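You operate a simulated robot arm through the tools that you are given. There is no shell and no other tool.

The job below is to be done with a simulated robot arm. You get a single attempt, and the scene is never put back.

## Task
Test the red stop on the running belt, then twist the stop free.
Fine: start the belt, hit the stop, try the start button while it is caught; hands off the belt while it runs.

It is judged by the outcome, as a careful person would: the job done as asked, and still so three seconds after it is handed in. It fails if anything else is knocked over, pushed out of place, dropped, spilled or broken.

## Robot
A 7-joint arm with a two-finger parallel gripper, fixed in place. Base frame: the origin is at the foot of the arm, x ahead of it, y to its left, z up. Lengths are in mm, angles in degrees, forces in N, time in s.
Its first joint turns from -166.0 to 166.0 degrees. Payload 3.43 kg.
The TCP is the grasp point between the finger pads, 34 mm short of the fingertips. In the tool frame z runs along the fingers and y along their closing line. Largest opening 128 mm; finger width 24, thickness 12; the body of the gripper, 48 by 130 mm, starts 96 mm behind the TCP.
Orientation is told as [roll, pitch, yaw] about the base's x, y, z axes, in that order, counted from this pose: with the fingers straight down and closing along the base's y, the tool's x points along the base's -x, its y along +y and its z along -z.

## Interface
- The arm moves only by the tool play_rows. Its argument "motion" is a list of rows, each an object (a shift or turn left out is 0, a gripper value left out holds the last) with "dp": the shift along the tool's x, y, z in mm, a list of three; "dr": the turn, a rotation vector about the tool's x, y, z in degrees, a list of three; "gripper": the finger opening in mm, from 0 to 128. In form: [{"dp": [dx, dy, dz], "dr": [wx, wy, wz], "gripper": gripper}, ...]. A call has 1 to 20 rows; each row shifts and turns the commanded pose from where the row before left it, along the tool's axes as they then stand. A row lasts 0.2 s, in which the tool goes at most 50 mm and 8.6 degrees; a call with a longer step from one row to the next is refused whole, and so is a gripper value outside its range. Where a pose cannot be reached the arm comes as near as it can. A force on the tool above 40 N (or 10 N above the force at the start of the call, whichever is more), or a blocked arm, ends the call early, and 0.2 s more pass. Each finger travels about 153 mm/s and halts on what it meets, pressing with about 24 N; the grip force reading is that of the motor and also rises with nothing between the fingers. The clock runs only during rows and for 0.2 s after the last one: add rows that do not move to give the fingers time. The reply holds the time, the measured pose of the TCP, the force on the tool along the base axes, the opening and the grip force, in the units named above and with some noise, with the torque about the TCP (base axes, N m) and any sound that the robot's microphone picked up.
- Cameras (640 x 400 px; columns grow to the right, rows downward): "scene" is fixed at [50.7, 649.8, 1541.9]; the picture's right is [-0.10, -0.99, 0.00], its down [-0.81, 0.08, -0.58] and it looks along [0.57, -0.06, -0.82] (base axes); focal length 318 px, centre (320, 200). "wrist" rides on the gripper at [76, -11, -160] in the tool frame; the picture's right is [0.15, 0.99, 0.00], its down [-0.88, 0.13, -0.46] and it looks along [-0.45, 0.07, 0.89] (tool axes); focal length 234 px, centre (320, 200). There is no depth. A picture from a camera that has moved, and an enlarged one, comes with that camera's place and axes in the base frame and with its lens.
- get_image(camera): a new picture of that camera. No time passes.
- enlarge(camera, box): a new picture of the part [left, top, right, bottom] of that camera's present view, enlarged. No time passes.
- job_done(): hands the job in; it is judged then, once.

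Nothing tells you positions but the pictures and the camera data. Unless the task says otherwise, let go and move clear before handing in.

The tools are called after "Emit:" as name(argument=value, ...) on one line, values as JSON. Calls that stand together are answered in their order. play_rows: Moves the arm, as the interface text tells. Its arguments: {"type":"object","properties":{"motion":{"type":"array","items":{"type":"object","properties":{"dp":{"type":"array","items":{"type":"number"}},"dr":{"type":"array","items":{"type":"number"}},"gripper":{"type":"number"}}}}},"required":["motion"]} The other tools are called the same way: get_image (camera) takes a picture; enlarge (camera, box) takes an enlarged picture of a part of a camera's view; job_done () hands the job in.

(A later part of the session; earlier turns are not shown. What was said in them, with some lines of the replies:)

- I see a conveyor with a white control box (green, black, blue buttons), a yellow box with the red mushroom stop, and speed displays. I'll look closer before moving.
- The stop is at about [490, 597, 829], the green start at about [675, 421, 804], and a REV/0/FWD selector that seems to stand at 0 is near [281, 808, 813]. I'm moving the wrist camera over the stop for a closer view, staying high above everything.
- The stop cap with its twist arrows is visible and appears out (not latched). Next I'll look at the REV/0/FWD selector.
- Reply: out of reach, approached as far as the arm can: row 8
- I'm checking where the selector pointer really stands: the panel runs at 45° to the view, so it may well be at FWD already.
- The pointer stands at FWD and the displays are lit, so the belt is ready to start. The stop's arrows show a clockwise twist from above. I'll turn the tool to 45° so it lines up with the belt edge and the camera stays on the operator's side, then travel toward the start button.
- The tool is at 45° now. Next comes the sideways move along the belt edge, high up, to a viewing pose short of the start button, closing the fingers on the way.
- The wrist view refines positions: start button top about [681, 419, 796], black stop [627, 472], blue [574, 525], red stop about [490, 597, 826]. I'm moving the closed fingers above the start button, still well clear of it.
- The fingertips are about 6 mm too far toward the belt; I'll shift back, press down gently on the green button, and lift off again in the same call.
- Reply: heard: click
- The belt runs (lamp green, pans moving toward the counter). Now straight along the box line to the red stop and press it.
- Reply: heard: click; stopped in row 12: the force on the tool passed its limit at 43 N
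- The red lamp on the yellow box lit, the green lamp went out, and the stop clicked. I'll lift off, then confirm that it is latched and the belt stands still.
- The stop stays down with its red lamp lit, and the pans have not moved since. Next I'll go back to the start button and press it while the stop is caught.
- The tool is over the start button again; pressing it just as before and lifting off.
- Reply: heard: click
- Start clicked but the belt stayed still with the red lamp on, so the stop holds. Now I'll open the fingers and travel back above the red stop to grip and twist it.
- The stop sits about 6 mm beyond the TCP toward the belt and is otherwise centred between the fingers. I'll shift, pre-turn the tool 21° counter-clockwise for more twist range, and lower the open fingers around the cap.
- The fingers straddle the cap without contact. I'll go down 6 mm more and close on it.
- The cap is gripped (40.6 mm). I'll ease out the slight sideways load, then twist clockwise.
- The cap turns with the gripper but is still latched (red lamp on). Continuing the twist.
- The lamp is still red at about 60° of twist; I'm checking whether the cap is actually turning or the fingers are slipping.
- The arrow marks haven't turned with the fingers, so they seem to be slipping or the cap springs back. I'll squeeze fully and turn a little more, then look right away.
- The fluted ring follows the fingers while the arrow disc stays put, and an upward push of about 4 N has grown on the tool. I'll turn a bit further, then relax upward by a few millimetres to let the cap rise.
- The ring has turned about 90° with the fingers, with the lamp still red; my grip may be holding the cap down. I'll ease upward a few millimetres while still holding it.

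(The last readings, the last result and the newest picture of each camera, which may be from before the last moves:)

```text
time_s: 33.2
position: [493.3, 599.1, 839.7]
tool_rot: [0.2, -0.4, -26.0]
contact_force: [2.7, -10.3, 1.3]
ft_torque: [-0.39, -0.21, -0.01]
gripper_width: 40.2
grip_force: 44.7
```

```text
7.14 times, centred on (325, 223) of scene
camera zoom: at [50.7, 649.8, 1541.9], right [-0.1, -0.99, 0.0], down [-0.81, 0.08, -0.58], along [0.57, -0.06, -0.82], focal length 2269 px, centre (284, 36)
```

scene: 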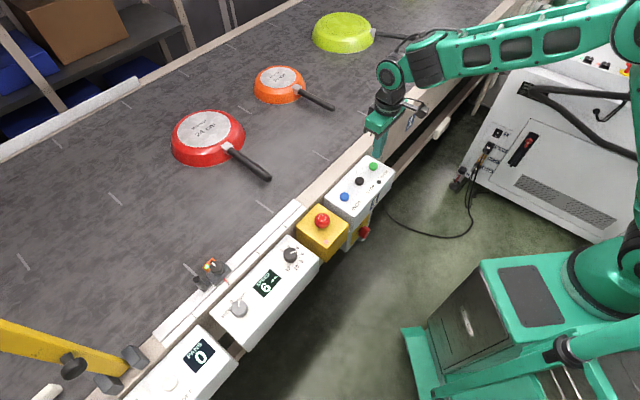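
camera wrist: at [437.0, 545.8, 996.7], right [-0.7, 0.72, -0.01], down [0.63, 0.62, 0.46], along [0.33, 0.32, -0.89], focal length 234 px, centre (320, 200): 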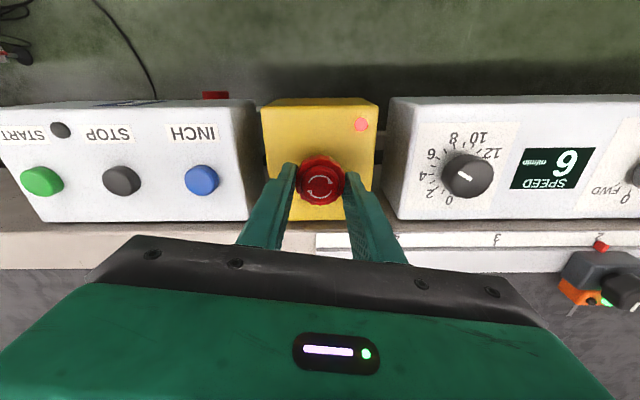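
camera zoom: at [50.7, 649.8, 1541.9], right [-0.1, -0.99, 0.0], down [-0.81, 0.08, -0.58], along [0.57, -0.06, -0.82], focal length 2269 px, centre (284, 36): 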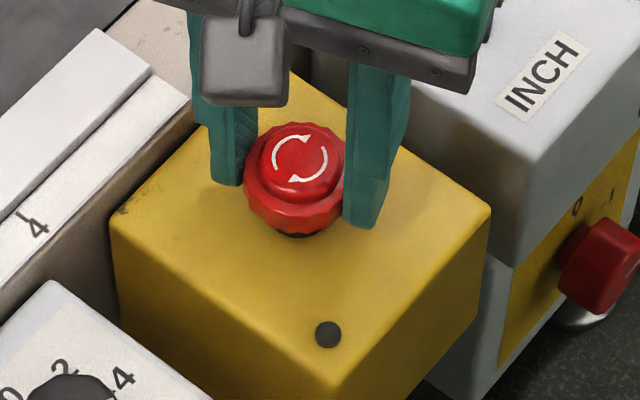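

The cap popped up and the red lamp went out: the stop is free. I'll open the fingers, lift clear, and check that the belt stays still.

Emit:
play_rows(motion=[{"gripper": 60}, {"gripper": 80}, {}, {"dp": [0, 0, -15]}, {"dp": [0, 0, -25]}, {"dp": [0, 0, -30]}, {"dp": [0, 0, -30]}, {}])

Emit:
get_image(camera="scene")

Emit:
enlarge(camera="wrist", box=[220, 100, 420, 240])

```text
time_s: 35.0
position: [493.0, 599.6, 940.6]
tool_rot: [0.2, -0.5, -26.0]
contact_force: [0.4, 0.2, -0.1]
ft_torque: [0.01, 0.01, -0.03]
gripper_width: 79.9
grip_force: 0.1
```

```text
taken
```

scene: 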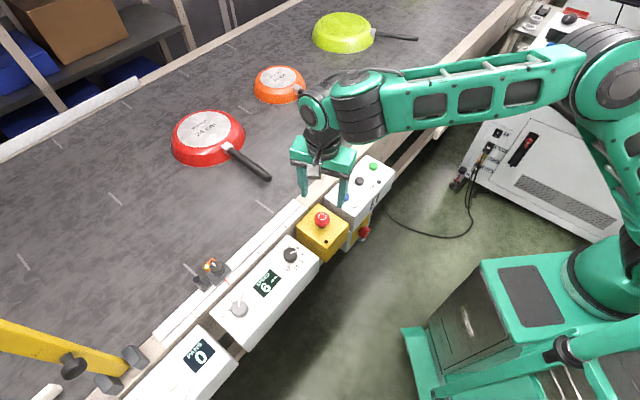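

```text
2.86 times, centred on (320, 170) of wrist
camera zoom: at [418.0, 622.1, 1099.0], right [0.3, 0.95, 0.0], down [0.84, -0.27, 0.46], along [0.44, -0.14, -0.89], focal length 669 px, centre (320, 286)
```

zoom: 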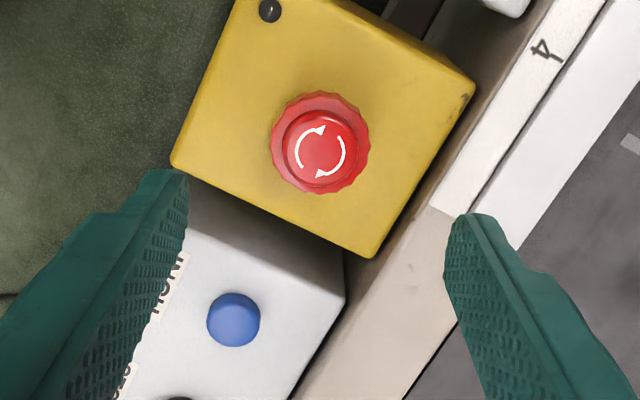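

The stop stands free, both lamps are off, and the pans haven't moved. I'll move the arm up and back to the operator's side, then check once more.

Emit:
play_rows(motion=[{"dp": [0, 0, -30]}, {"dp": [0, 0, -30]}, {"dp": [0, 0, -30]}, {"dp": [5, -25, -20]}, {"dp": [5, -25, -10]}, {"dp": [5, -25, 0]}, {"dp": [5, -25, 0]}, {}, {}, {}])

Emit:
get_image(camera="scene")

Emit:
enlarge(camera="scene", box=[270, 150, 400, 260])

Emit:
get_image(camera="wrist")

```text
time_s: 37.2
position: [429.8, 518.3, 1058.9]
tool_rot: [0.2, -0.4, -25.9]
contact_force: [-0.7, -0.1, 0.2]
ft_torque: [-0.01, 0.0, -0.02]
gripper_width: 80.0
grip_force: 0.1
```

```text
taken
```

scene: 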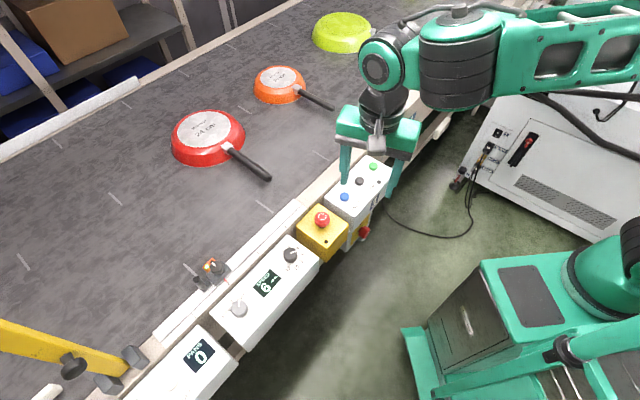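

```text
3.64 times, centred on (335, 205) of scene
camera zoom: at [50.7, 649.8, 1541.9], right [-0.1, -0.99, 0.0], down [-0.81, 0.08, -0.58], along [0.57, -0.06, -0.82], focal length 1155 px, centre (266, 182)
```

zoom: 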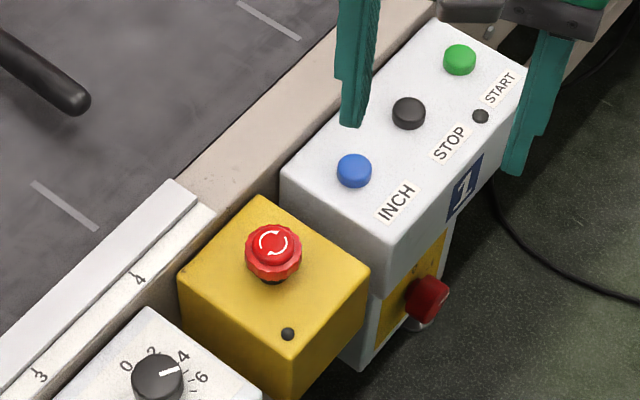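

```text
taken
camera wrist: at [354.7, 540.7, 1218.2], right [0.3, 0.95, 0.0], down [0.85, -0.27, 0.46], along [0.44, -0.14, -0.89], focal length 234 px, centre (320, 200)
```

wrist: 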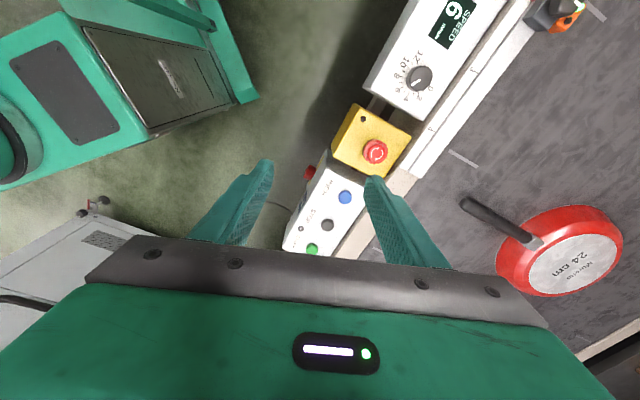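

The stop is out and free, both lamps are dark, the belt and pans are still, and the arm is clear. I'm handing the job in.

Emit:
job_done()

```text
The job is handed in.
```

The red stop works: it halted the running belt, blocked a restart while it was caught, and is now twisted free.

- **Start:** the green button started the belt; its lamp lit and the pans moved along toward the counter.
- **Stop:** pressing the red stop halted the belt. It stayed down with its red lamp on, and the start lamp went out.
- **Start while caught:** pressing start again clicked, but the belt did not move and the red lamp stayed on.
- **Release:** a clockwise turn of about 90° didn't release it while I held it down. It came free when I eased up a few millimetres, and the red lamp went out.

The belt is stopped with both lamps off. The pans sit further along the belt than where they started, because it ran for a few seconds. Nothing touched the belt while it ran. The direction and speed knobs are as I found them, and the arm is clear.
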